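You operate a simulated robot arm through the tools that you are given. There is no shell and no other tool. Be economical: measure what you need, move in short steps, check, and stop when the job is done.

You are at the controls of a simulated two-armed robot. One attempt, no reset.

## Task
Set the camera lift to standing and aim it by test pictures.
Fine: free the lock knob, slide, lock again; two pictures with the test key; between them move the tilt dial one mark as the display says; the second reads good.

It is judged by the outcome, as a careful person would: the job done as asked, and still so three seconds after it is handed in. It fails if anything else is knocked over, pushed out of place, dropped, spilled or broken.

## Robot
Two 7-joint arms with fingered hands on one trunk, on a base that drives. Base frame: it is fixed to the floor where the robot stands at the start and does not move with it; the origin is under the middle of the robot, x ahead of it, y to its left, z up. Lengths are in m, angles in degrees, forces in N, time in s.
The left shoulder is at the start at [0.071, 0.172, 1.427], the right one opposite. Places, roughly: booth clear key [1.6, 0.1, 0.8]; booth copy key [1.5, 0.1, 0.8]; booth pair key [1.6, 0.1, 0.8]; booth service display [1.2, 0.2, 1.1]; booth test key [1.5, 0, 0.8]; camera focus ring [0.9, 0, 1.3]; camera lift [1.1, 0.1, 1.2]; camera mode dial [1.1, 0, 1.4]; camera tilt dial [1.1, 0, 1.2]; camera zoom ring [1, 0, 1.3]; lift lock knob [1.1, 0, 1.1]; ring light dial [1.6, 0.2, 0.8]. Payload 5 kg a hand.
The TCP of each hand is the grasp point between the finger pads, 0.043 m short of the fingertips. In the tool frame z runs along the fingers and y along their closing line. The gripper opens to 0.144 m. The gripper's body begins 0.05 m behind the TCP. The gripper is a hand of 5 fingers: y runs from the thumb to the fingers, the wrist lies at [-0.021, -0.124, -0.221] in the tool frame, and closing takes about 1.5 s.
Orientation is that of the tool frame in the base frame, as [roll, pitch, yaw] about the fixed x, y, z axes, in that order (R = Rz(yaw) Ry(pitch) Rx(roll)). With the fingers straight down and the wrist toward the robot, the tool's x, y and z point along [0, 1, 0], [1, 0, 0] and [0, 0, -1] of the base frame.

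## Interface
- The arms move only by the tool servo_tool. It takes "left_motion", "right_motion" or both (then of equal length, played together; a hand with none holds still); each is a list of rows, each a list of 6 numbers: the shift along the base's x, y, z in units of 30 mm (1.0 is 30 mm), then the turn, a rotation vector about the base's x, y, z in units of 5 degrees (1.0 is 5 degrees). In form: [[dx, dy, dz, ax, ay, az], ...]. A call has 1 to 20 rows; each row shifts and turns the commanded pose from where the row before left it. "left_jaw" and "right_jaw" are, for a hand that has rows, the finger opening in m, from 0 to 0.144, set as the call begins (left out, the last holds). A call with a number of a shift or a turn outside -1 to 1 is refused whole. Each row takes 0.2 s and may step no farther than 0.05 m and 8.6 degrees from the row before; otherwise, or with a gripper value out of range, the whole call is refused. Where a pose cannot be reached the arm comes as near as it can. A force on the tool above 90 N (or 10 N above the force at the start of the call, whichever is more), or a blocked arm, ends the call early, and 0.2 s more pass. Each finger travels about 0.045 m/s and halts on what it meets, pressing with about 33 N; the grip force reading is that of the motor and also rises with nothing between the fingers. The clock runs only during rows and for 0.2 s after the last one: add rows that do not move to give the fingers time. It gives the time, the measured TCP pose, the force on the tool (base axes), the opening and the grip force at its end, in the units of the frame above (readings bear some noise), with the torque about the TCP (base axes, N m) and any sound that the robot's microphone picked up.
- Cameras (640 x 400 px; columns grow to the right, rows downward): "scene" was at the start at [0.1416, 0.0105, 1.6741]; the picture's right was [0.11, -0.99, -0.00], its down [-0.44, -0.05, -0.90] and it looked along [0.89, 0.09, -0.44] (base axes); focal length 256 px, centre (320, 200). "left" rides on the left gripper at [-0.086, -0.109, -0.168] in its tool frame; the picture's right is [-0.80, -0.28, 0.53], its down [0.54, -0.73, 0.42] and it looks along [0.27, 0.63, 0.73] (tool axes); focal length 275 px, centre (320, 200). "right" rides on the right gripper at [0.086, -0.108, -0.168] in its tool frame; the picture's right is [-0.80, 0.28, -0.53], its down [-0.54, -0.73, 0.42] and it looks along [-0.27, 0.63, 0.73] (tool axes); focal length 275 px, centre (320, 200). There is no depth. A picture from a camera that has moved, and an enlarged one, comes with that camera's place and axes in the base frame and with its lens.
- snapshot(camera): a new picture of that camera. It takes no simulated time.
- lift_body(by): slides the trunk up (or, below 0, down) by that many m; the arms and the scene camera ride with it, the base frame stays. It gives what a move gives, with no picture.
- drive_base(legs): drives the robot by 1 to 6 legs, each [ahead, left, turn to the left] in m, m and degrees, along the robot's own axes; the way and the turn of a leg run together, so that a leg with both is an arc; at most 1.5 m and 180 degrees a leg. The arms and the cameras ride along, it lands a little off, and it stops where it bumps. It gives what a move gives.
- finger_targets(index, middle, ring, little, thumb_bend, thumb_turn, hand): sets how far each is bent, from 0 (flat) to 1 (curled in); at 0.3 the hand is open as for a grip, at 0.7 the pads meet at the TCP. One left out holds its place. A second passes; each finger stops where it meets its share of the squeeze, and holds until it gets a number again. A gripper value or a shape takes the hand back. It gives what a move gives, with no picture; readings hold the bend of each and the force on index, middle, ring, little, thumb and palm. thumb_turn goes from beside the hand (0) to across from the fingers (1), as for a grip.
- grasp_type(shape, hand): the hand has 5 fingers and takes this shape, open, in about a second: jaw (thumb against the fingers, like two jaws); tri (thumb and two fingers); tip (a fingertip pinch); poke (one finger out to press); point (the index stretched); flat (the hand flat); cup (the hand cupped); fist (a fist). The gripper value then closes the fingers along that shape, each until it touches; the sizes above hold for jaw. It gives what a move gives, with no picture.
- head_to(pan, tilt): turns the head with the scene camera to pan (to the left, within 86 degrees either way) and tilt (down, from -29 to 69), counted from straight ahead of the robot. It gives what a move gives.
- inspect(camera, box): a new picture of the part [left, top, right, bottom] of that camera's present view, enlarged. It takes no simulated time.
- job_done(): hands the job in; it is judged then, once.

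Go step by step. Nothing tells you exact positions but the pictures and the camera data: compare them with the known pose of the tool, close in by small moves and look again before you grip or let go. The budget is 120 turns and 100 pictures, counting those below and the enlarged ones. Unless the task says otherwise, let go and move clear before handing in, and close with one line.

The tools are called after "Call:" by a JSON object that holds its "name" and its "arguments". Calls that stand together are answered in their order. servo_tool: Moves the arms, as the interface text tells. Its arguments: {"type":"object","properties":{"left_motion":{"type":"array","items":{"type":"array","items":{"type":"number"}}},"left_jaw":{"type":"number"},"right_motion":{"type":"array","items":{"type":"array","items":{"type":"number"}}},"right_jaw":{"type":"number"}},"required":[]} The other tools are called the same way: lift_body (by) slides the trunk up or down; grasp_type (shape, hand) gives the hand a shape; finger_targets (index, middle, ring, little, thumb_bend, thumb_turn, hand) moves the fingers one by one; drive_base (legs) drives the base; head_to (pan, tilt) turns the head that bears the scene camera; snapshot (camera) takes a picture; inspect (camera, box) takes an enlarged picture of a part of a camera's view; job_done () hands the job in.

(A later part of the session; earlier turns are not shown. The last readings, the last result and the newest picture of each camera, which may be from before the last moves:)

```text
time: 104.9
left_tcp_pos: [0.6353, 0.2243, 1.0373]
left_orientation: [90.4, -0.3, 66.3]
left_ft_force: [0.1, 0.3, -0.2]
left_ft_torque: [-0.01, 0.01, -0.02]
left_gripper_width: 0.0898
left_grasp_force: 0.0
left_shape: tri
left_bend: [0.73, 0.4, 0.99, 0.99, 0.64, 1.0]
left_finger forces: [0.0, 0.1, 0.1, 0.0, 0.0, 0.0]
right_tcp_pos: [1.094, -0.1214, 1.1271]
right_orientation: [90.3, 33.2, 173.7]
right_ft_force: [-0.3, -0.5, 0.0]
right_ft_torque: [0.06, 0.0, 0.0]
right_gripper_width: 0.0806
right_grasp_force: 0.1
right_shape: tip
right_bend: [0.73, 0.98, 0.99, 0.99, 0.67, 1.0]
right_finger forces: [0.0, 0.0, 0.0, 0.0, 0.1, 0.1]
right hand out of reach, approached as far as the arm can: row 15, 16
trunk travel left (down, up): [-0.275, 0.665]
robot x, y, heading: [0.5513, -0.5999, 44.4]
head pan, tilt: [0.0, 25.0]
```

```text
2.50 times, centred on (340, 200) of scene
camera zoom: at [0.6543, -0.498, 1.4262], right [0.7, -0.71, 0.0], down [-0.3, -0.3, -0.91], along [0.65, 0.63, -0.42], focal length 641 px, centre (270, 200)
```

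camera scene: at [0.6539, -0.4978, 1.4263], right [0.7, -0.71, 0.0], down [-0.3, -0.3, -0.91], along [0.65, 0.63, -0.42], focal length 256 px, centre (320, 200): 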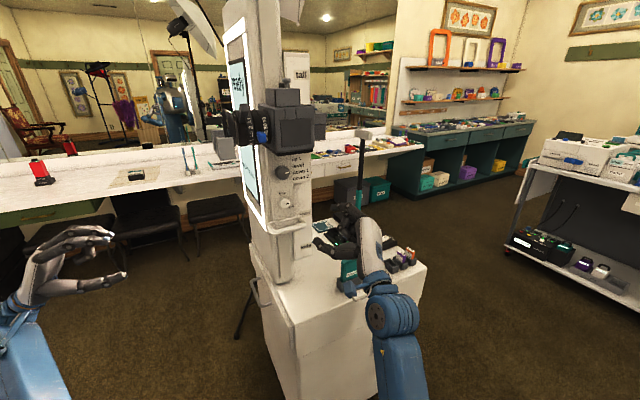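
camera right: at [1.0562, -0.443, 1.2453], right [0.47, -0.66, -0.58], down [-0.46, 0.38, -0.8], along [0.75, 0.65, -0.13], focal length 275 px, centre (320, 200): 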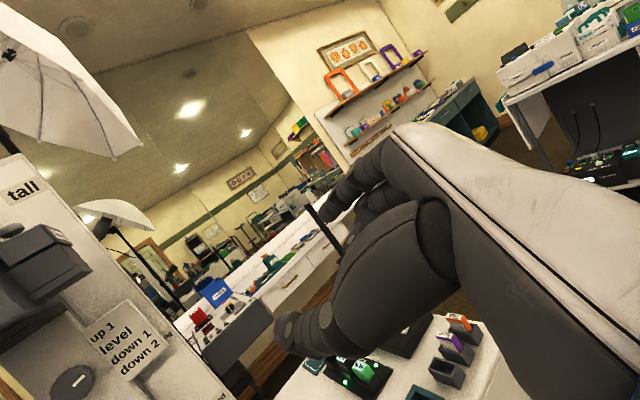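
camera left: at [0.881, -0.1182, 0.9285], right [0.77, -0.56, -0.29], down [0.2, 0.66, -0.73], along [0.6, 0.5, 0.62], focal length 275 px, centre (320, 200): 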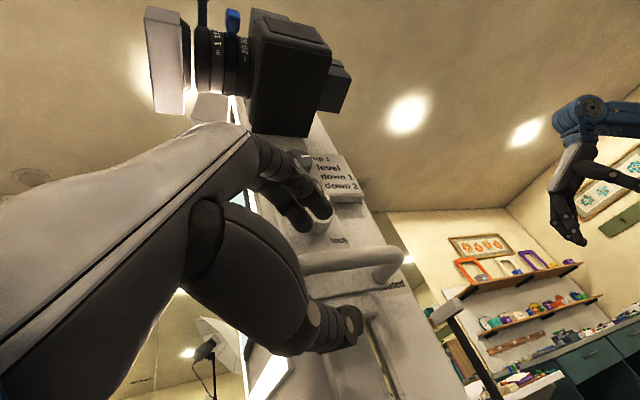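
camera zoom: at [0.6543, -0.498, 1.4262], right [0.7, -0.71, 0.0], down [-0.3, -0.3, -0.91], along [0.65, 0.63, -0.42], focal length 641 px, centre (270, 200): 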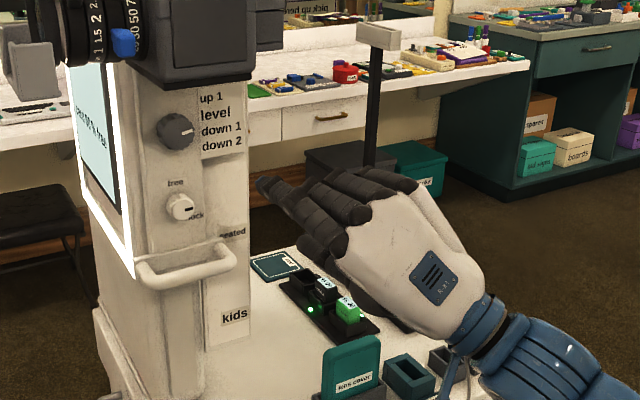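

Usable roll is about −30° to +40°, so I'll turn the knob in strokes with regrips. First the left hand goes back to the handle.

Call:
{"name": "servo_tool", "arguments": {"left_motion": [[0.3, -0.75, 0, 0, 0, 1], [0.3, -0.75, 0, 0, 0, 1], [0.3, -0.75, 0, 0, 0, 1], [0.3, -0.75, 0, 0, 0, 1], [0.5, -0.75, 0, 0, 0, 1], [0.5, -0.75, 0, 0, 0, 1], [0.5, -0.75, 0, 0, 0, 1], [0.8, -0.75, 0, 0, 0, 1], [0.8, -0.8, 0, 0, 0, 0.8], [1, 0, 0, 0, 0, 0], [1, 0, 0, 0, 0, 0], [1, 0, 0, 0, 0, 0], [1, 0, 0, 0, 0, 0], [1, 0, 0, 0, 0, 0], [1, 0, 0, 0, 0, 0]]}}

Call:
{"name": "inspect", "arguments": {"camera": "scene", "box": [180, 120, 400, 280]}}

```text
time: 108.1
left_tcp_pos: [0.9369, 0.0275, 1.0242]
left_orientation: [92.5, -3.5, 110.3]
left_ft_force: [-0.1, 0.6, -0.2]
left_ft_torque: [-0.02, -0.01, 0.02]
left_gripper_width: 0.09
left_grasp_force: 0.1
left_shape: tri
left_bend: [0.73, 0.4, 0.99, 0.99, 0.64, 1.0]
left_finger forces: [0.0, 0.1, 0.1, 0.0, 0.0, 0.1]
right_tcp_pos: [1.0939, -0.1209, 1.1264]
right_orientation: [90.3, 33.1, 173.6]
right_ft_force: [0.2, 0.8, 0.3]
right_ft_torque: [0.0, 0.04, 0.02]
right_gripper_width: 0.0803
right_grasp_force: 0.0
right_shape: tip
right_bend: [0.73, 0.98, 0.99, 0.99, 0.67, 1.0]
right_finger forces: [0.0, 0.1, 0.1, 0.1, 0.0, 0.1]
trunk travel left (down, up): [-0.275, 0.665]
robot x, y, heading: [0.5557, -0.5999, 44.3]
head pan, tilt: [0.0, 25.0]
```

```text
2.50 times, centred on (290, 200) of scene
camera zoom: at [0.6549, -0.4979, 1.4262], right [0.7, -0.71, 0.0], down [-0.3, -0.3, -0.91], along [0.65, 0.63, -0.42], focal length 641 px, centre (395, 200)
```

zoom: 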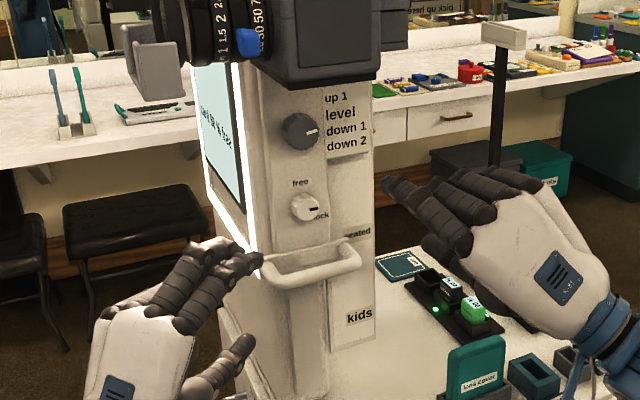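

Call:
{"name": "servo_tool", "arguments": {"left_motion": [[0, -0.3, 0.5, 0, 0, 0], [0.6, 0, 0, 0, 0, 0], [0.6, 0, 0, 0, 0, 0], [0.6, 0, 0, 0, 0, 0], [0.6, 0, 0, 0, 0, 0]]}}

Call:
{"name": "inspect", "arguments": {"camera": "scene", "box": [220, 140, 360, 260]}}

Call:
{"name": "snapshot", "arguments": {"camera": "left"}}

```text
time: 109.5
left_tcp_pos: [1.0068, 0.0198, 1.0318]
left_orientation: [92.8, -2.8, 110.8]
left_ft_force: [0.3, 0.2, -1.0]
left_ft_torque: [0.0, -0.01, 0.01]
left_gripper_width: 0.0903
left_grasp_force: 0.1
left_shape: tri
left_bend: [0.73, 0.4, 0.99, 0.99, 0.64, 1.0]
left_finger forces: [0.0, 0.0, 0.1, 0.0, 0.0, 0.0]
right_tcp_pos: [1.094, -0.1213, 1.127]
right_orientation: [90.3, 33.1, 173.7]
right_ft_force: [-0.1, -0.8, 1.3]
right_ft_torque: [-0.01, -0.04, 0.01]
right_gripper_width: 0.0804
right_grasp_force: 0.1
right_shape: tip
right_bend: [0.73, 0.98, 0.99, 0.99, 0.67, 1.0]
right_finger forces: [0.0, 0.0, 0.1, 0.0, 0.2, 0.0]
trunk travel left (down, up): [-0.275, 0.665]
robot x, y, heading: [0.5541, -0.6036, 44.6]
head pan, tilt: [0.0, 25.0]
stopped in row 5 (left hand): the arm was blocked; the commanded pose is now the measured one
```

```text
3.33 times, centred on (290, 200) of scene
camera zoom: at [0.6539, -0.4979, 1.4264], right [0.7, -0.71, 0.0], down [-0.3, -0.3, -0.91], along [0.65, 0.63, -0.42], focal length 855 px, centre (420, 200)
```

zoom: 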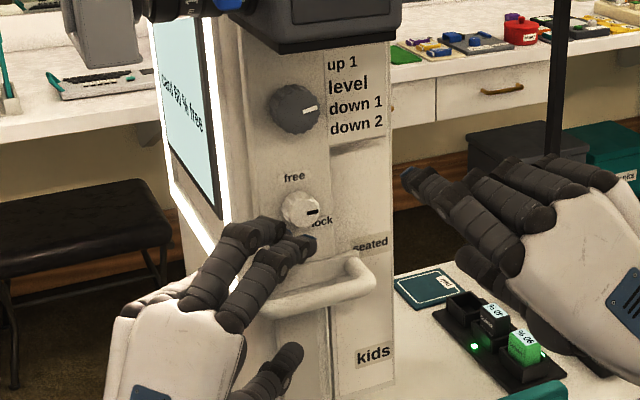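

```text
55 pictures are left
camera left: at [0.8736, -0.1156, 0.9264], right [0.76, -0.55, -0.35], down [0.16, 0.68, -0.72], along [0.63, 0.49, 0.6], focal length 275 px, centre (320, 200)
```

left: 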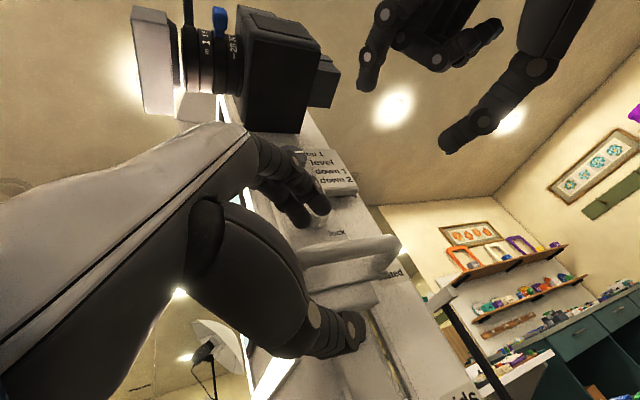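

Bar is between thumb and fingers. Closing.

Call:
{"name": "servo_tool", "arguments": {"left_motion": [[0, 0, 0, 0, 0, 0], [0, 0, 0, 0, 0, 0], [0, 0, 0, 0, 0, 0], [0, 0, 0, 0, 0, 0], [0, 0, 0, 0, 0, 0], [0, 0, 0, 0, 0, 0], [0, 0, 0, 0, 0, 0], [0, 0, 0, 0, 0, 0]], "left_jaw": 0.0}}

Call:
{"name": "inspect", "arguments": {"camera": "scene", "box": [220, 140, 360, 260]}}

```text
time: 111.3
left_tcp_pos: [1.0066, 0.022, 1.0304]
left_orientation: [92.9, -2.8, 110.9]
left_ft_force: [2.5, 2.2, -2.1]
left_ft_torque: [-0.07, -0.11, 0.0]
left_gripper_width: 0.0018
left_grasp_force: 32.7
left_shape: tri
left_bend: [0.72, 0.7, 1.0, 1.0, 0.72, 1.0]
left_finger forces: [15.4, 0.0, 0.0, 0.0, 27.0, 0.0]
right_tcp_pos: [1.0946, -0.1204, 1.1268]
right_orientation: [90.4, 33.1, 173.7]
right_ft_force: [-0.5, -0.3, 0.8]
right_ft_torque: [0.03, -0.04, 0.02]
right_gripper_width: 0.0803
right_grasp_force: 0.1
right_shape: tip
right_bend: [0.73, 0.98, 0.99, 0.99, 0.67, 1.0]
right_finger forces: [0.1, 0.0, 0.0, 0.1, 0.2, 0.1]
trunk travel left (down, up): [-0.275, 0.665]
robot x, y, heading: [0.5532, -0.5999, 44.3]
head pan, tilt: [0.0, 25.0]
```

```text
3.33 times, centred on (290, 200) of scene
camera zoom: at [0.6547, -0.4973, 1.4262], right [0.7, -0.71, 0.0], down [-0.3, -0.3, -0.91], along [0.65, 0.63, -0.42], focal length 855 px, centre (420, 200)
```

zoom: 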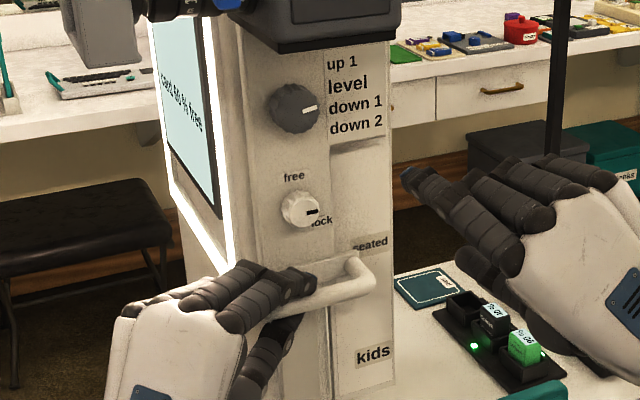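

Left grip is firm on the bar. Now bring the right fingertips near the knob at a palm-down roll, with a small opening.

Call:
{"name": "servo_tool", "arguments": {"right_motion": [[-0.1, 0, -0.1, 0, 0.9, 0.3], [-0.1, 0, -0.1, 0, 0.9, 0.3], [-0.1, 0, -0.1, 0, 0.9, 0.3], [-0.1, 0, -0.1, 0, 0.9, 0.3], [-0.1, 0, -0.1, 0, 0.9, 0], [-0.1, 0.3, -0.1, 0, 0.9, 0], [-0.1, 0.6, -0.1, 0, 0.9, 0], [-0.2, 0.8, 0, 0, 0.9, 0]], "right_jaw": 0.06}}

Call:
{"name": "inspect", "arguments": {"camera": "scene", "box": [220, 140, 360, 260]}}

Call:
{"name": "snapshot", "arguments": {"camera": "right"}}

```text
time: 113.1
left_tcp_pos: [1.0068, 0.0221, 1.03]
left_orientation: [92.7, -2.6, 110.7]
left_ft_force: [2.3, 3.7, -4.3]
left_ft_torque: [-0.05, -0.09, 0.05]
left_gripper_width: 0.002
left_grasp_force: 33.3
left_shape: tri
left_bend: [0.72, 0.7, 1.0, 1.0, 0.72, 1.0]
left_finger forces: [15.6, 0.0, 0.0, 0.0, 28.0, 0.1]
right_tcp_pos: [1.0667, -0.0692, 1.1054]
right_orientation: [91.3, -2.9, -179.9]
right_ft_force: [-0.6, -0.3, -0.4]
right_ft_torque: [0.03, -0.03, 0.01]
right_gripper_width: 0.0612
right_grasp_force: 0.0
right_shape: tip
right_bend: [0.73, 0.98, 0.99, 0.99, 0.72, 1.0]
right_finger forces: [0.0, 0.0, 0.0, 0.0, 0.0, 0.0]
trunk travel left (down, up): [-0.275, 0.665]
robot x, y, heading: [0.5519, -0.5987, 44.4]
head pan, tilt: [0.0, 25.0]
```

```text
3.33 times, centred on (290, 200) of scene
camera zoom: at [0.6542, -0.4965, 1.4263], right [0.7, -0.71, 0.0], down [-0.3, -0.3, -0.91], along [0.65, 0.63, -0.42], focal length 855 px, centre (420, 200)
```

zoom: 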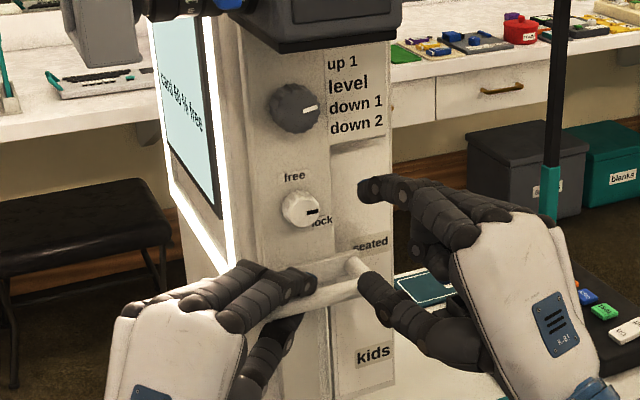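

```text
52 pictures are left
camera right: at [0.9755, -0.2381, 1.0051], right [0.81, -0.53, 0.26], down [0.5, 0.41, -0.76], along [0.3, 0.75, 0.59], focal length 275 px, centre (320, 200)
```

right: 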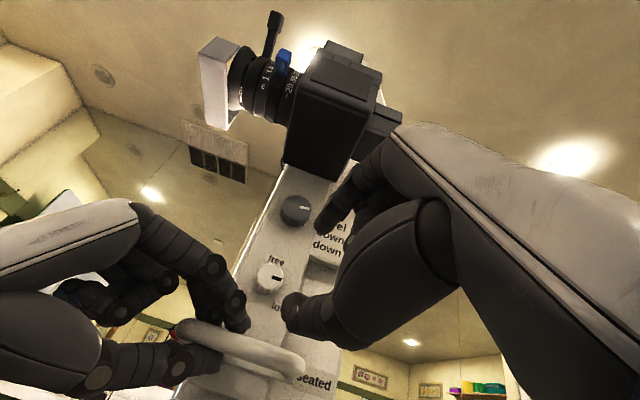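

The pinch is centred on the knob's height; the thumb must clear the handle bar, so I'll narrow the opening slightly and check before advancing.

Call:
{"name": "servo_tool", "arguments": {"right_motion": [[-0.15, 0.5, 0.1, 0, 0, 0], [0, 0.5, 0, 0, 0, 0], [0, 0.5, 0, 0, 0, 0], [0, 0, 0, 0, 0, 0]], "right_jaw": 0.042}}

Call:
{"name": "inspect", "arguments": {"camera": "scene", "box": [220, 140, 360, 260]}}

Call:
{"name": "inspect", "arguments": {"camera": "right", "box": [160, 150, 400, 400]}}

```text
time: 114.1
left_tcp_pos: [1.0069, 0.0211, 1.0312]
left_orientation: [92.7, -2.6, 110.9]
left_ft_force: [4.6, 4.5, -1.0]
left_ft_torque: [-0.07, -0.12, 0.05]
left_gripper_width: 0.0021
left_grasp_force: 33.4
left_shape: tri
left_bend: [0.72, 0.7, 1.0, 1.0, 0.72, 1.0]
left_finger forces: [16.3, 0.0, 0.1, 0.0, 28.2, 0.0]
right_tcp_pos: [1.0635, -0.0234, 1.1064]
right_orientation: [91.4, -3.0, -180.0]
right_ft_force: [1.0, 0.1, 0.3]
right_ft_torque: [-0.03, -0.01, 0.02]
right_gripper_width: 0.0429
right_grasp_force: 0.1
right_shape: tip
right_bend: [0.73, 0.98, 0.99, 0.99, 0.74, 1.0]
right_finger forces: [0.0, 0.1, 0.0, 0.0, 0.0, 0.0]
trunk travel left (down, up): [-0.275, 0.665]
robot x, y, heading: [0.5525, -0.5998, 44.3]
head pan, tilt: [0.0, 25.0]
```

```text
3.33 times, centred on (290, 200) of scene
camera zoom: at [0.6548, -0.4972, 1.4262], right [0.7, -0.71, 0.0], down [-0.3, -0.3, -0.91], along [0.65, 0.63, -0.42], focal length 855 px, centre (420, 200)
```

zoom: 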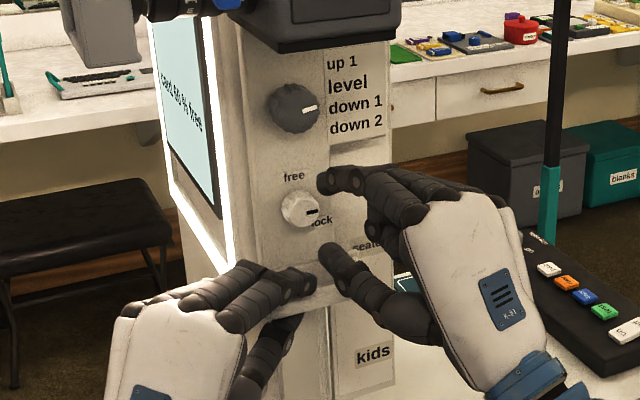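

```text
1.60 times, centred on (280, 275) of right
camera zoom: at [0.9711, -0.1936, 1.0084], right [0.81, -0.53, 0.26], down [0.5, 0.41, -0.76], along [0.3, 0.75, 0.6], focal length 440 px, centre (384, 80)
```

zoom: 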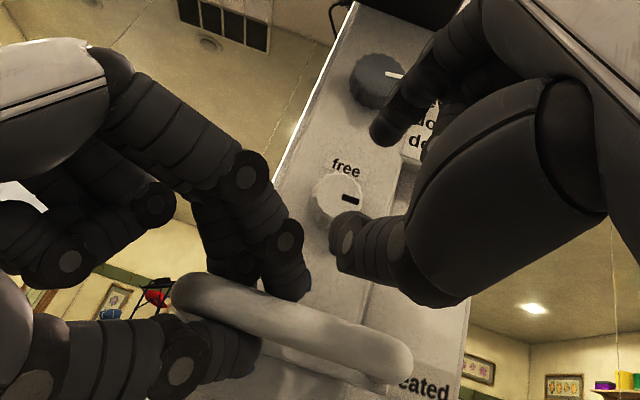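

Alignment looks right; advancing 4 cm so the tips straddle the knob.

Call:
{"name": "servo_tool", "arguments": {"right_motion": [[0.1, 0.45, -0.05, 0, 0, 0], [0, 0.45, 0, 0, 0, 0], [0, 0.4, 0, 0, 0, 0]]}}

Call:
{"name": "inspect", "arguments": {"camera": "scene", "box": [250, 150, 350, 250]}}

Call:
{"name": "inspect", "arguments": {"camera": "right", "box": [160, 150, 400, 400]}}

```text
time: 114.9
left_tcp_pos: [1.007, 0.0209, 1.0317]
left_orientation: [92.7, -2.7, 110.7]
left_ft_force: [5.0, 10.0, -2.9]
left_ft_torque: [-0.07, -0.11, 0.21]
left_gripper_width: 0.0022
left_grasp_force: 33.2
left_shape: tri
left_bend: [0.72, 0.7, 1.0, 1.0, 0.72, 1.0]
left_finger forces: [15.8, 0.0, 0.0, 0.0, 30.6, 0.0]
right_tcp_pos: [1.0662, 0.0124, 1.1082]
right_orientation: [91.2, -2.9, -179.9]
right_ft_force: [-1.8, -9.3, 1.4]
right_ft_torque: [0.35, -0.08, -0.06]
right_gripper_width: 0.0434
right_grasp_force: 0.1
right_shape: tip
right_bend: [0.73, 0.98, 0.99, 0.99, 0.74, 1.0]
right_finger forces: [9.7, 0.1, 0.0, 0.0, 0.0, 0.0]
trunk travel left (down, up): [-0.275, 0.665]
robot x, y, heading: [0.5552, -0.597, 44.5]
head pan, tilt: [0.0, 25.0]
```

```text
4.00 times, centred on (300, 200) of scene
camera zoom: at [0.6547, -0.4983, 1.4263], right [0.7, -0.71, 0.0], down [-0.3, -0.3, -0.91], along [0.65, 0.63, -0.42], focal length 1026 px, centre (400, 200)
```

zoom: 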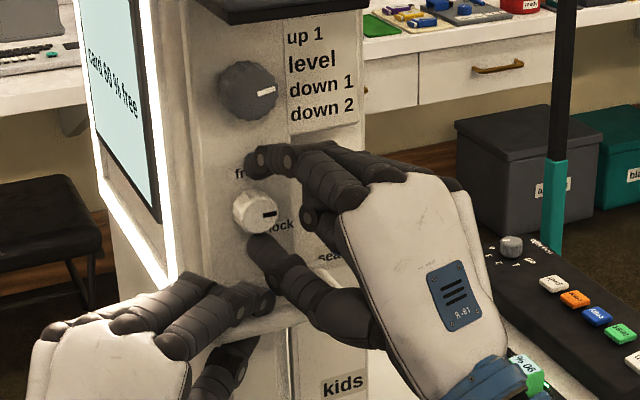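

```text
1.60 times, centred on (280, 275) of right
camera zoom: at [0.9741, -0.1555, 1.0079], right [0.81, -0.53, 0.25], down [0.5, 0.41, -0.76], along [0.3, 0.75, 0.6], focal length 440 px, centre (384, 80)
```

zoom: 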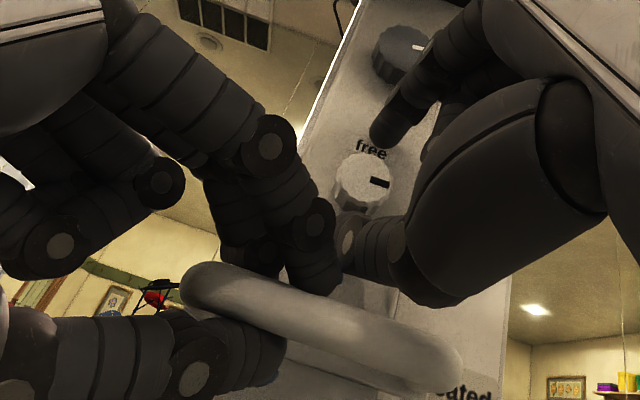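

The index tip touches the face lightly and the knob is between the tips. Backing 3 mm and closing on it.

Call:
{"name": "servo_tool", "arguments": {"right_motion": [[0, -0.12, 0, 0, 0, 0], [0, 0, 0, 0, 0, 0], [0, 0, 0, 0, 0, 0], [0, 0, 0, 0, 0, 0], [0, 0, 0, 0, 0, 0], [0, 0, 0, 0, 0, 0]], "right_jaw": 0.0}}

Call:
{"name": "inspect", "arguments": {"camera": "scene", "box": [250, 150, 350, 250]}}

```text
time: 116.3
left_tcp_pos: [1.0081, 0.0207, 1.0306]
left_orientation: [92.8, -2.7, 110.7]
left_ft_force: [1.5, -2.6, 1.7]
left_ft_torque: [-0.05, -0.27, -0.09]
left_gripper_width: 0.002
left_grasp_force: 32.6
left_shape: tri
left_bend: [0.72, 0.7, 1.0, 1.0, 0.72, 1.0]
left_finger forces: [18.1, 0.0, 0.1, 0.1, 26.0, 0.0]
right_tcp_pos: [1.0659, 0.0124, 1.1048]
right_orientation: [91.5, -2.9, -179.8]
right_ft_force: [0.5, 9.4, -12.5]
right_ft_torque: [-0.44, -0.02, -0.02]
right_gripper_width: 0.0278
right_grasp_force: 33.0
right_shape: tip
right_bend: [0.73, 1.0, 1.0, 1.0, 0.74, 1.0]
right_finger forces: [21.7, 0.0, 0.0, 0.0, 33.3, 0.1]
trunk travel left (down, up): [-0.275, 0.665]
robot x, y, heading: [0.5572, -0.5978, 44.6]
head pan, tilt: [0.0, 25.0]
```

```text
4.00 times, centred on (300, 200) of scene
camera zoom: at [0.655, -0.496, 1.4261], right [0.7, -0.71, 0.0], down [-0.3, -0.3, -0.91], along [0.65, 0.63, -0.42], focal length 1026 px, centre (400, 200)
```

zoom: 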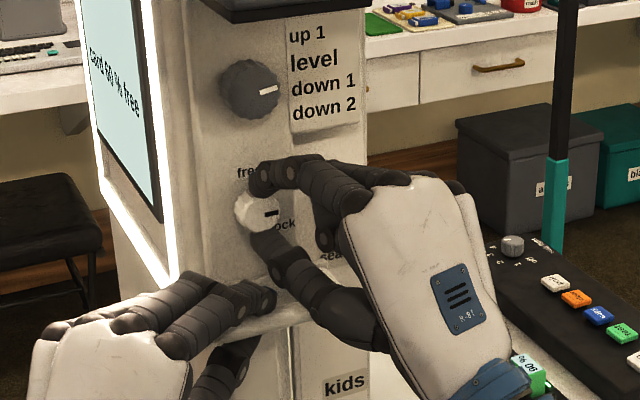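

Gripped. Turning counter-clockwise (toward free) in small steps.

Call:
{"name": "servo_tool", "arguments": {"right_motion": [[0, 0, 0, 0, -0.8, 0], [0, 0, 0, 0, -0.8, 0], [0, 0, 0, 0, -0.8, 0], [0, 0, 0, 0, -0.8, 0], [0, 0, 0, 0, -0.8, 0], [0, 0, 0, 0, -0.8, 0], [0, 0, 0, 0, -0.8, 0], [0, 0, 0, 0, -0.8, 0], [0, 0, 0, 0, -0.8, 0]]}}

Call:
{"name": "inspect", "arguments": {"camera": "scene", "box": [250, 150, 350, 250]}}

```text
time: 118.3
left_tcp_pos: [1.0066, 0.0209, 1.0307]
left_orientation: [92.7, -2.6, 110.8]
left_ft_force: [-1.6, 3.3, 5.5]
left_ft_torque: [-0.06, -0.35, 0.03]
left_gripper_width: 0.0019
left_grasp_force: 32.6
left_shape: tri
left_bend: [0.72, 0.7, 1.0, 1.0, 0.72, 1.0]
left_finger forces: [19.8, 0.0, 0.1, 0.0, 27.3, 0.0]
right_tcp_pos: [1.0658, 0.0111, 1.106]
right_orientation: [91.5, 33.1, -179.7]
right_ft_force: [9.3, 3.6, -5.2]
right_ft_torque: [-0.63, 0.2, -0.5]
right_gripper_width: 0.0267
right_grasp_force: 33.0
right_shape: tip
right_bend: [0.73, 1.0, 1.0, 1.0, 0.75, 1.0]
right_finger forces: [25.5, 0.0, 0.1, 0.0, 40.0, 0.0]
trunk travel left (down, up): [-0.275, 0.665]
robot x, y, heading: [0.5517, -0.5992, 44.5]
head pan, tilt: [0.0, 25.0]
```

```text
4.00 times, centred on (300, 200) of scene
camera zoom: at [0.6553, -0.4969, 1.4262], right [0.7, -0.71, 0.0], down [-0.3, -0.3, -0.91], along [0.65, 0.63, -0.42], focal length 1026 px, centre (400, 200)
```

zoom: 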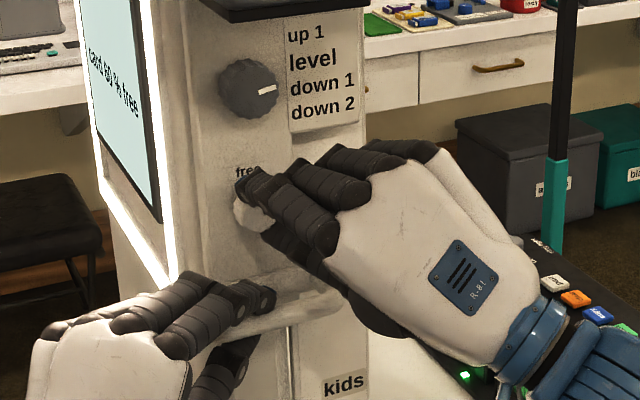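

Call:
{"name": "servo_tool", "arguments": {"right_motion": [[0, 0, 0, 0, -0.8, 0], [0, 0, 0, 0, -0.8, 0], [0, 0, 0, 0, -0.8, 0], [0, 0, 0, 0, -0.8, 0], [0, 0, 0, 0, -0.8, 0]]}}

Call:
{"name": "inspect", "arguments": {"camera": "right", "box": [160, 100, 400, 350]}}

```text
time: 119.5
left_tcp_pos: [1.0073, 0.0212, 1.0304]
left_orientation: [92.7, -2.6, 110.6]
left_ft_force: [3.4, 5.5, 1.3]
left_ft_torque: [-0.07, -0.21, 0.03]
left_gripper_width: 0.0017
left_grasp_force: 32.9
left_shape: tri
left_bend: [0.72, 0.7, 1.0, 1.0, 0.72, 1.0]
left_finger forces: [17.9, 0.0, 0.1, 0.0, 30.6, 0.0]
right_tcp_pos: [1.1049, 0.0105, 1.1599]
right_orientation: [93.3, 52.6, -177.6]
right_ft_force: [-0.5, 0.8, -1.3]
right_ft_torque: [0.08, 0.03, -0.01]
right_gripper_width: 0.0234
right_grasp_force: 33.0
right_shape: tip
right_bend: [0.75, 1.0, 1.0, 1.0, 0.78, 0.99]
right_finger forces: [0.1, 0.0, 0.1, 0.1, 0.1, 0.0]
right hand out of reach, approached as far as the arm can: row 2, 3, 4, 5
trunk travel left (down, up): [-0.275, 0.665]
robot x, y, heading: [0.5549, -0.5956, 44.4]
head pan, tilt: [0.0, 25.0]
```

```text
1.60 times, centred on (280, 225) of right
camera zoom: at [1.1376, -0.1615, 1.031], right [0.25, -0.51, 0.82], down [0.91, 0.42, -0.02], along [-0.33, 0.75, 0.57], focal length 440 px, centre (384, 160)
```

zoom: 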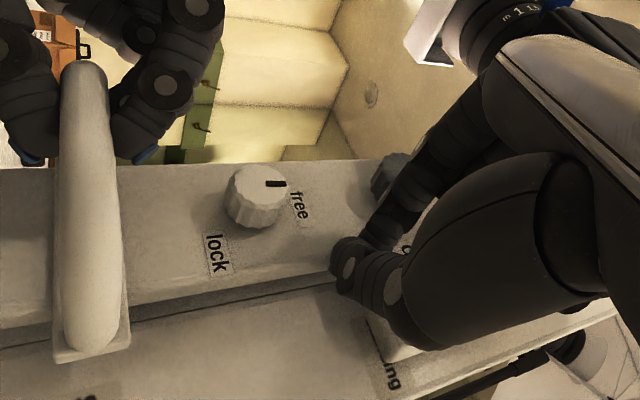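

The fingers slipped off the knob, but its mark now points at "free". I'll back the right hand straight out and check the knob, dial and carriage.

Call:
{"name": "servo_tool", "arguments": {"right_motion": [[0, -0.8, 0, 0, 0, 0], [0, -1, 0, 0, 0, 0], [0, -1, 0, 0, 0, 0], [0.5, -1, 0, 0, 0.8, 0], [0.5, -0.5, 0, 0, 0.8, 0]], "right_jaw": 0.04}}

Call:
{"name": "inspect", "arguments": {"camera": "scene", "box": [240, 120, 340, 240]}}

```text
time: 120.7
left_tcp_pos: [1.006, 0.0212, 1.0301]
left_orientation: [92.8, -2.8, 110.7]
left_ft_force: [5.1, 8.4, 0.5]
left_ft_torque: [-0.08, -0.18, 0.11]
left_gripper_width: 0.0019
left_grasp_force: 33.5
left_shape: tri
left_bend: [0.72, 0.7, 1.0, 1.0, 0.72, 1.0]
left_finger forces: [18.0, 0.1, 0.0, 0.1, 31.9, 0.0]
right_tcp_pos: [1.1393, -0.1206, 1.1656]
right_orientation: [91.5, 45.0, -179.7]
right_ft_force: [0.3, 0.2, 0.7]
right_ft_torque: [-0.03, 0.0, 0.02]
right_gripper_width: 0.0401
right_grasp_force: 0.1
right_shape: tip
right_bend: [0.73, 0.98, 0.99, 0.99, 0.74, 1.0]
right_finger forces: [0.0, 0.0, 0.0, 0.0, 0.0, 0.1]
right hand out of reach, approached as far as the arm can: row 1
trunk travel left (down, up): [-0.275, 0.665]
robot x, y, heading: [0.5527, -0.5983, 44.0]
head pan, tilt: [0.0, 25.0]
```

```text
3.33 times, centred on (290, 180) of scene
camera zoom: at [0.6551, -0.497, 1.4262], right [0.7, -0.71, 0.0], down [-0.3, -0.3, -0.91], along [0.65, 0.63, -0.42], focal length 855 px, centre (420, 267)
```

zoom: 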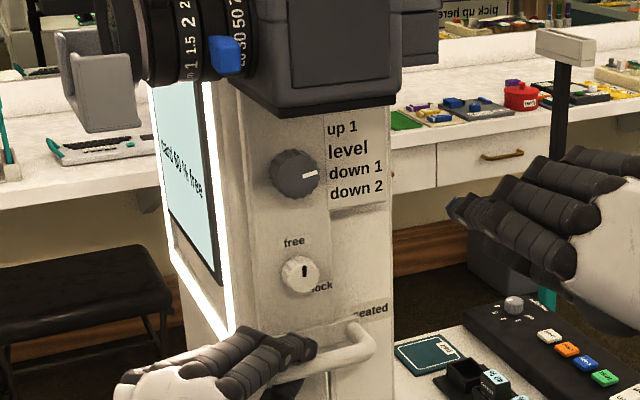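

Knob is at free and the carriage stayed put (no load on the left hand). I'll move the right hand away, then raise the trunk to carry the handle up, in parts.

Call:
{"name": "servo_tool", "arguments": {"right_motion": [[0.8, -0.8, 0, 0, 0, 0], [0.8, -0.8, 0, 0, 0, 0], [0.8, -0.8, 0, 0, 0.5, 0], [0.8, -0.5, 0, 0, 0.5, 0]]}}

Call:
{"name": "lift_body", "arguments": {"by": 0.03}}

Call:
{"name": "inspect", "arguments": {"camera": "scene", "box": [240, 120, 340, 260]}}

```text
time: 121.7
left_tcp_pos: [1.0071, 0.0208, 1.0304]
left_orientation: [92.8, -2.7, 110.7]
left_ft_force: [5.4, 9.5, -0.9]
left_ft_torque: [-0.06, -0.21, 0.17]
left_gripper_width: 0.0019
left_grasp_force: 33.1
left_shape: tri
left_bend: [0.72, 0.7, 1.0, 1.0, 0.72, 1.0]
left_finger forces: [18.0, 0.1, 0.1, 0.0, 32.7, 0.0]
right_tcp_pos: [1.2367, -0.2071, 1.1649]
right_orientation: [91.5, 40.0, -179.7]
right_ft_force: [0.2, 0.1, 0.1]
right_ft_torque: [0.01, 0.01, -0.01]
right_gripper_width: 0.0398
right_grasp_force: 0.3
right_shape: tip
right_bend: [0.73, 0.98, 0.99, 0.99, 0.74, 1.0]
right_finger forces: [0.0, 0.0, 0.0, 0.1, 0.0, 0.1]
trunk travel left (down, up): [-0.275, 0.665]
robot x, y, heading: [0.5539, -0.5973, 44.5]
head pan, tilt: [0.0, 25.0]
```

```text
time: 122.5
left_tcp_pos: [1.0065, 0.0218, 1.061]
left_orientation: [92.7, -2.7, 110.8]
left_ft_force: [5.8, 11.5, 5.7]
left_ft_torque: [-0.02, -0.3, 0.19]
left_gripper_width: 0.0021
left_grasp_force: 32.6
left_shape: tri
left_bend: [0.72, 0.7, 1.0, 1.0, 0.72, 1.0]
left_finger forces: [19.3, 0.0, 0.1, 0.1, 30.7, 0.0]
right_tcp_pos: [1.2367, -0.2056, 1.195]
right_orientation: [91.6, 40.1, -179.6]
right_ft_force: [0.0, 0.1, 1.4]
right_ft_torque: [0.02, -0.01, 0.03]
right_gripper_width: 0.0395
right_grasp_force: 0.0
right_shape: tip
right_bend: [0.73, 0.98, 0.99, 0.99, 0.74, 1.0]
right_finger forces: [0.1, 0.1, 0.1, 0.0, 0.0, 0.1]
trunk travel left (down, up): [-0.305, 0.635]
robot x, y, heading: [0.5506, -0.5963, 44.5]
head pan, tilt: [0.0, 25.0]
```

```text
2.86 times, centred on (290, 190) of scene
camera zoom: at [0.6551, -0.4968, 1.4563], right [0.7, -0.71, 0.0], down [-0.3, -0.3, -0.91], along [0.65, 0.63, -0.42], focal length 733 px, centre (406, 229)
```

zoom: 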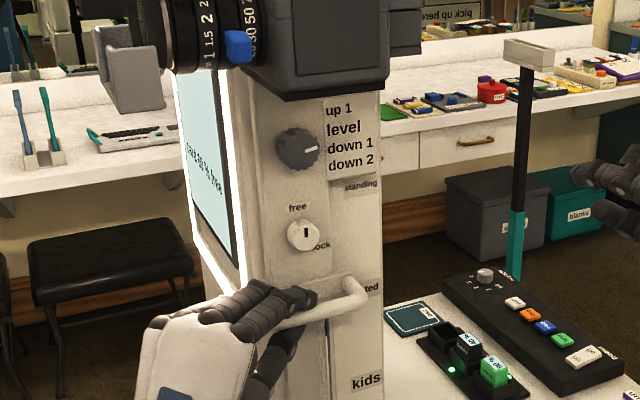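

The carriage slides easily and "standing" is coming into view. Raising another 0.10 m.

Call:
{"name": "lift_body", "arguments": {"by": 0.1}}

Call:
{"name": "inspect", "arguments": {"camera": "scene", "box": [240, 120, 340, 280]}}

Call:
{"name": "snapshot", "arguments": {"camera": "right"}}

```text
time: 123.8
left_tcp_pos: [1.0071, 0.0213, 1.1612]
left_orientation: [92.7, -2.7, 110.8]
left_ft_force: [5.0, 9.1, 4.0]
left_ft_torque: [0.01, -0.29, 0.14]
left_gripper_width: 0.002
left_grasp_force: 33.3
left_shape: tri
left_bend: [0.72, 0.7, 1.0, 1.0, 0.72, 1.0]
left_finger forces: [18.8, 0.0, 0.1, 0.1, 30.8, 0.0]
right_tcp_pos: [1.2373, -0.2071, 1.2952]
right_orientation: [91.5, 40.1, -179.9]
right_ft_force: [-1.2, 0.1, 0.7]
right_ft_torque: [0.0, -0.04, 0.0]
right_gripper_width: 0.0398
right_grasp_force: 0.1
right_shape: tip
right_bend: [0.73, 0.98, 0.99, 0.99, 0.74, 1.0]
right_finger forces: [0.1, 0.1, 0.1, 0.0, 0.0, 0.1]
trunk travel left (down, up): [-0.405, 0.535]
robot x, y, heading: [0.5553, -0.5985, 44.6]
head pan, tilt: [0.0, 25.0]
```

```text
2.50 times, centred on (290, 200) of scene
camera zoom: at [0.6553, -0.4966, 1.5562], right [0.7, -0.71, 0.0], down [-0.3, -0.3, -0.91], along [0.65, 0.63, -0.42], focal length 641 px, centre (395, 200)
```

zoom: 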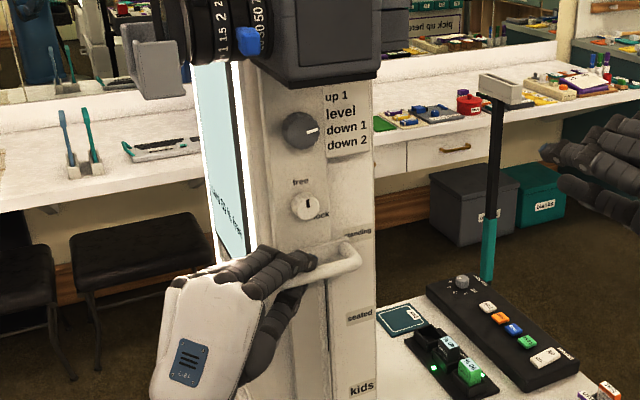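

```text
41 pictures are left
camera right: at [1.2381, -0.3758, 1.1605], right [0.42, -0.52, 0.74], down [0.89, 0.41, -0.21], along [-0.19, 0.75, 0.64], focal length 275 px, centre (320, 200)
```

right: 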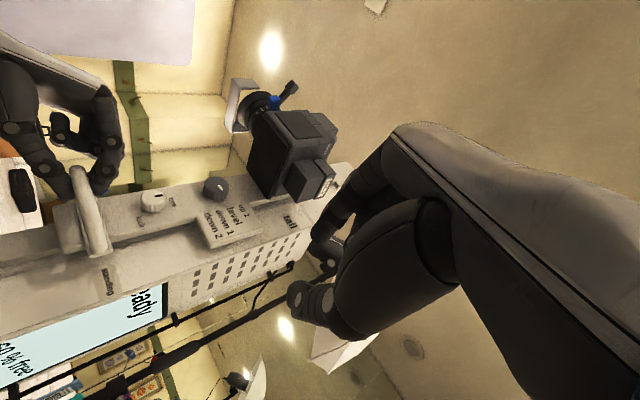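

The bar now meets "standing" exactly as it met "seated". Now the right hand returns to the knob (z≈1.235), rolled −33°, to turn it clockwise to lock.

Call:
{"name": "servo_tool", "arguments": {"right_motion": [[-0.8, 0, -0.3, 0, 0.5, 0], [-0.8, 0, -0.3, 0, 0.5, 0], [-0.8, 0.2, -0.3, 0, 0.5, 0], [-0.8, 0.4, -0.3, 0, 0, 0], [-0.8, 0.8, -0.3, 0, 0, 0], [-0.8, 1, -0.3, 0, 0, 0], [-0.8, 1, -0.1, 0, 0, 0], [-0.1, 1, 0, 0, 0, 0], [0, 0.6, 0, 0, 0, 0]], "right_jaw": 0.042}}

Call:
{"name": "inspect", "arguments": {"camera": "scene", "box": [250, 150, 350, 250]}}

Call:
{"name": "inspect", "arguments": {"camera": "right", "box": [160, 100, 400, 350]}}

```text
time: 125.8
left_tcp_pos: [1.0065, 0.0214, 1.1612]
left_orientation: [92.7, -2.7, 110.8]
left_ft_force: [5.7, 9.0, 4.6]
left_ft_torque: [-0.01, -0.26, 0.15]
left_gripper_width: 0.0021
left_grasp_force: 33.8
left_shape: tri
left_bend: [0.72, 0.7, 1.0, 1.0, 0.72, 1.0]
left_finger forces: [18.8, 0.1, 0.1, 0.1, 30.9, 0.0]
right_tcp_pos: [1.0662, -0.0568, 1.2374]
right_orientation: [91.5, 32.7, -179.8]
right_ft_force: [-1.2, 0.4, -0.1]
right_ft_torque: [-0.01, -0.02, 0.01]
right_gripper_width: 0.0417
right_grasp_force: 0.0
right_shape: tip
right_bend: [0.73, 0.98, 0.99, 0.99, 0.74, 1.0]
right_finger forces: [0.0, 0.0, 0.0, 0.0, 0.0, 0.1]
trunk travel left (down, up): [-0.405, 0.535]
robot x, y, heading: [0.551, -0.5969, 44.3]
head pan, tilt: [0.0, 25.0]
```

```text
4.00 times, centred on (300, 200) of scene
camera zoom: at [0.6547, -0.4965, 1.5562], right [0.7, -0.71, 0.0], down [-0.3, -0.3, -0.91], along [0.65, 0.63, -0.42], focal length 1026 px, centre (400, 200)
```

zoom: 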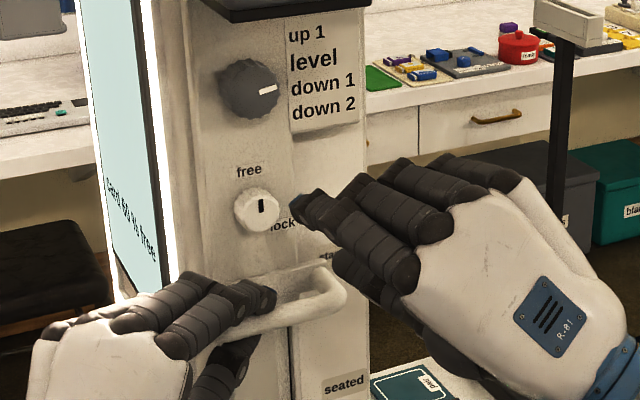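

```text
1.60 times, centred on (280, 225) of right
camera zoom: at [1.0496, -0.2257, 1.104], right [0.51, -0.52, 0.68], down [0.85, 0.41, -0.33], along [-0.11, 0.75, 0.66], focal length 440 px, centre (384, 160)
```

zoom: 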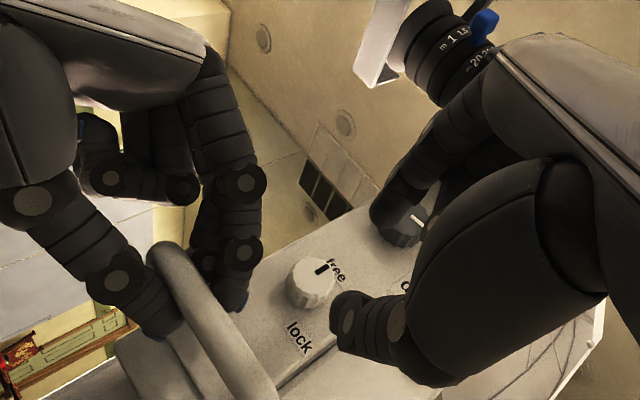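

Call:
{"name": "servo_tool", "arguments": {"right_motion": [[0, 0.6, 0, 0, 0, 0], [0, 0.6, 0, 0, 0, 0], [0, 0.6, 0, 0, 0, 0], [0, 0.42, 0, 0, 0, 0]]}}

Call:
{"name": "servo_tool", "arguments": {"right_motion": [[0, 0, 0, 0, 0, 0], [0, 0, 0, 0, 0, 0], [0, 0, 0, 0, 0, 0], [0, 0, 0, 0, 0, 0], [0, 0, 0, 0, 0, 0]], "right_jaw": 0.0}}

Call:
{"name": "inspect", "arguments": {"camera": "scene", "box": [250, 150, 350, 250]}}

```text
time: 126.8
left_tcp_pos: [1.0063, 0.0205, 1.1603]
left_orientation: [92.8, -2.7, 110.9]
left_ft_force: [6.1, 14.7, 4.8]
left_ft_torque: [-0.02, -0.29, 0.29]
left_gripper_width: 0.0019
left_grasp_force: 32.6
left_shape: tri
left_bend: [0.72, 0.7, 1.0, 1.0, 0.72, 1.0]
left_finger forces: [19.5, 0.0, 0.0, 0.0, 32.9, 0.0]
right_tcp_pos: [1.0659, 0.0096, 1.2384]
right_orientation: [91.4, 32.7, -179.8]
right_ft_force: [-1.5, -11.6, -2.0]
right_ft_torque: [-0.36, 0.07, -0.23]
right_gripper_width: 0.0426
right_grasp_force: 0.0
right_shape: tip
right_bend: [0.73, 0.98, 0.99, 0.99, 0.75, 1.0]
right_finger forces: [0.0, 0.0, 0.0, 0.0, 11.3, 0.0]
trunk travel left (down, up): [-0.405, 0.535]
robot x, y, heading: [0.5513, -0.596, 44.2]
head pan, tilt: [0.0, 25.0]
```

```text
time: 128.0
left_tcp_pos: [1.0067, 0.0212, 1.16]
left_orientation: [92.7, -2.7, 110.7]
left_ft_force: [6.2, 9.8, -3.0]
left_ft_torque: [-0.04, -0.13, 0.18]
left_gripper_width: 0.0019
left_grasp_force: 32.8
left_shape: tri
left_bend: [0.72, 0.7, 1.0, 1.0, 0.72, 1.0]
left_finger forces: [16.6, 0.0, 0.0, 0.0, 33.8, 0.0]
right_tcp_pos: [1.0651, 0.011, 1.2386]
right_orientation: [91.4, 32.6, -179.9]
right_ft_force: [-0.2, -0.8, 7.6]
right_ft_torque: [0.25, 0.09, -0.01]
right_gripper_width: 0.0291
right_grasp_force: 32.9
right_shape: tip
right_bend: [0.72, 1.0, 1.0, 1.0, 0.76, 1.0]
right_finger forces: [31.6, 0.0, 0.0, 0.0, 24.4, 0.0]
trunk travel left (down, up): [-0.405, 0.535]
robot x, y, heading: [0.5533, -0.6022, 44.4]
head pan, tilt: [0.0, 25.0]
```

```text
4.00 times, centred on (300, 200) of scene
camera zoom: at [0.6549, -0.4968, 1.5562], right [0.7, -0.71, 0.0], down [-0.3, -0.3, -0.91], along [0.65, 0.63, -0.42], focal length 1026 px, centre (400, 200)
```

zoom: 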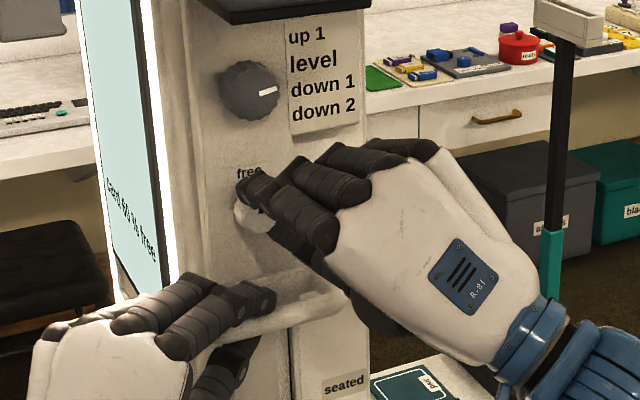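

Gripped. Turning clockwise about 52°.

Call:
{"name": "servo_tool", "arguments": {"right_motion": [[0, 0, 0, 0, 0.8, 0], [0, 0, 0, 0, 0.8, 0], [0, 0, 0, 0, 0.8, 0], [0, 0, 0, 0, 0.8, 0], [0, 0, 0, 0, 0.8, 0], [0, 0, 0, 0, 0.8, 0], [0, 0, 0, 0, 0.8, 0], [0, 0, 0, 0, 0.8, 0], [0, 0, 0, 0, 0.8, 0], [0, 0, 0, 0, 0.8, 0], [0, 0, 0, 0, 0.8, 0], [0, 0, 0, 0, 0.8, 0], [0, 0, 0, 0, 0.8, 0]]}}

Call:
{"name": "inspect", "arguments": {"camera": "scene", "box": [250, 150, 350, 250]}}

```text
time: 130.8
left_tcp_pos: [1.0068, 0.0229, 1.1609]
left_orientation: [92.7, -2.6, 110.8]
left_ft_force: [1.1, 5.4, -5.1]
left_ft_torque: [-0.04, -0.06, 0.11]
left_gripper_width: 0.002
left_grasp_force: 33.2
left_shape: tri
left_bend: [0.72, 0.7, 1.0, 1.0, 0.72, 1.0]
left_finger forces: [15.7, 0.1, 0.1, 0.0, 33.1, 0.0]
right_tcp_pos: [1.0661, 0.0101, 1.2392]
right_orientation: [91.3, -19.4, 180.0]
right_ft_force: [2.7, 5.3, 6.4]
right_ft_torque: [0.65, -0.15, -0.15]
right_gripper_width: 0.0265
right_grasp_force: 33.4
right_shape: tip
right_bend: [0.72, 1.0, 1.0, 1.0, 0.75, 1.0]
right_finger forces: [32.6, 0.0, 0.1, 0.1, 25.2, 0.0]
trunk travel left (down, up): [-0.405, 0.535]
robot x, y, heading: [0.5515, -0.6013, 44.4]
head pan, tilt: [0.0, 25.0]
```

```text
4.00 times, centred on (300, 200) of scene
camera zoom: at [0.655, -0.4962, 1.5562], right [0.7, -0.71, 0.0], down [-0.3, -0.3, -0.91], along [0.65, 0.63, -0.42], focal length 1026 px, centre (400, 200)
```

zoom: 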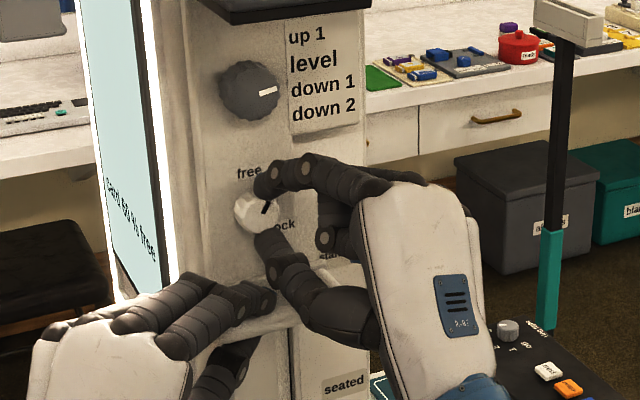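

The mark is now at about half past one. Continuing another 20°.

Call:
{"name": "servo_tool", "arguments": {"right_motion": [[0, 0, 0, 0, 0.8, 0], [0, 0, 0, 0, 0.8, 0], [0, 0, 0, 0, 0.8, 0], [0, 0, 0, 0, 0.8, 0], [0, 0, 0, 0, 0.8, 0]]}}

Call:
{"name": "inspect", "arguments": {"camera": "scene", "box": [250, 150, 350, 250]}}

```text
time: 132.2
left_tcp_pos: [1.0084, 0.0224, 1.16]
left_orientation: [92.8, -2.7, 110.8]
left_ft_force: [2.4, 4.4, -0.8]
left_ft_torque: [-0.02, -0.17, 0.05]
left_gripper_width: 0.0021
left_grasp_force: 33.1
left_shape: tri
left_bend: [0.72, 0.7, 1.0, 1.0, 0.72, 1.0]
left_finger forces: [17.1, 0.1, 0.1, 0.0, 31.6, 0.0]
right_tcp_pos: [1.0931, -0.0034, 1.2262]
right_orientation: [94.1, -35.5, 176.7]
right_ft_force: [1.0, -0.4, 0.8]
right_ft_torque: [0.01, 0.05, 0.0]
right_gripper_width: 0.0247
right_grasp_force: 33.5
right_shape: tip
right_bend: [0.73, 1.0, 1.0, 1.0, 0.8, 1.0]
right_finger forces: [0.0, 0.0, 0.0, 0.0, 0.0, 0.1]
trunk travel left (down, up): [-0.405, 0.535]
robot x, y, heading: [0.5508, -0.5979, 44.4]
head pan, tilt: [0.0, 25.0]
stopped in row 5 (right hand): the arm was blocked; the commanded pose is now the measured one
```

```text
4.00 times, centred on (300, 200) of scene
camera zoom: at [0.6554, -0.4973, 1.5563], right [0.7, -0.71, 0.0], down [-0.3, -0.3, -0.91], along [0.65, 0.63, -0.42], focal length 1026 px, centre (400, 200)
```

zoom: 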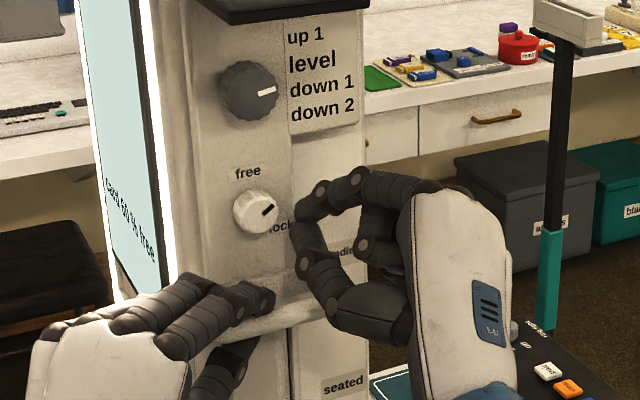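

It slipped off near the wrist limit with the mark at about two o'clock. I'll back out, roll back, regrip and finish the turn.

Call:
{"name": "servo_tool", "arguments": {"right_motion": [[0.1, -0.7, 0, 0, 0, 0], [0, -0.7, 0, 0, 0, 0], [0, -0.5, 0, 0, 0, 0], [0, 0, 0, 0.3, -1, 0.1], [0, 0, 0, 0.3, -1, 0.1], [0, 0, 0, 0, -1, 0], [-0.1, 0, 0.1, 0, -1, 0], [-0.1, 0, 0.1, 0, -1, 0], [-0.1, 0, 0.1, 0, -1, 0], [-0.1, 0, 0.1, 0, -1, 0], [-0.2, 0, 0, 0, -1, 0], [-0.2, 0, 0, 0, -1, 0], [-0.2, 0, 0, 0, -1, 0], [0, 0, 0, 0, -1, 0]], "right_jaw": 0.042}}

Call:
{"name": "inspect", "arguments": {"camera": "scene", "box": [250, 150, 350, 250]}}

```text
time: 135.2
left_tcp_pos: [1.0071, 0.0218, 1.1603]
left_orientation: [92.8, -2.7, 110.9]
left_ft_force: [4.7, 7.6, -0.9]
left_ft_torque: [-0.01, -0.15, 0.1]
left_gripper_width: 0.002
left_grasp_force: 33.0
left_shape: tri
left_bend: [0.72, 0.7, 1.0, 1.0, 0.72, 1.0]
left_finger forces: [17.0, 0.0, 0.0, 0.1, 32.5, 0.1]
right_tcp_pos: [1.0646, -0.0579, 1.2376]
right_orientation: [90.2, 19.5, 179.9]
right_ft_force: [-0.1, 0.4, 0.9]
right_ft_torque: [0.02, 0.04, 0.01]
right_gripper_width: 0.0419
right_grasp_force: 0.0
right_shape: tip
right_bend: [0.73, 0.98, 0.99, 0.99, 0.74, 1.0]
right_finger forces: [0.0, 0.1, 0.1, 0.1, 0.0, 0.0]
trunk travel left (down, up): [-0.405, 0.535]
robot x, y, heading: [0.5553, -0.5973, 44.6]
head pan, tilt: [0.0, 25.0]
```

```text
4.00 times, centred on (300, 200) of scene
camera zoom: at [0.6554, -0.4969, 1.5561], right [0.7, -0.71, 0.0], down [-0.3, -0.3, -0.91], along [0.65, 0.63, -0.42], focal length 1026 px, centre (400, 200)
```

zoom: 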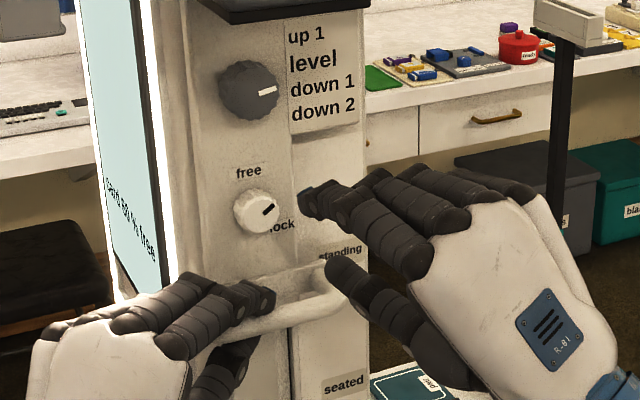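

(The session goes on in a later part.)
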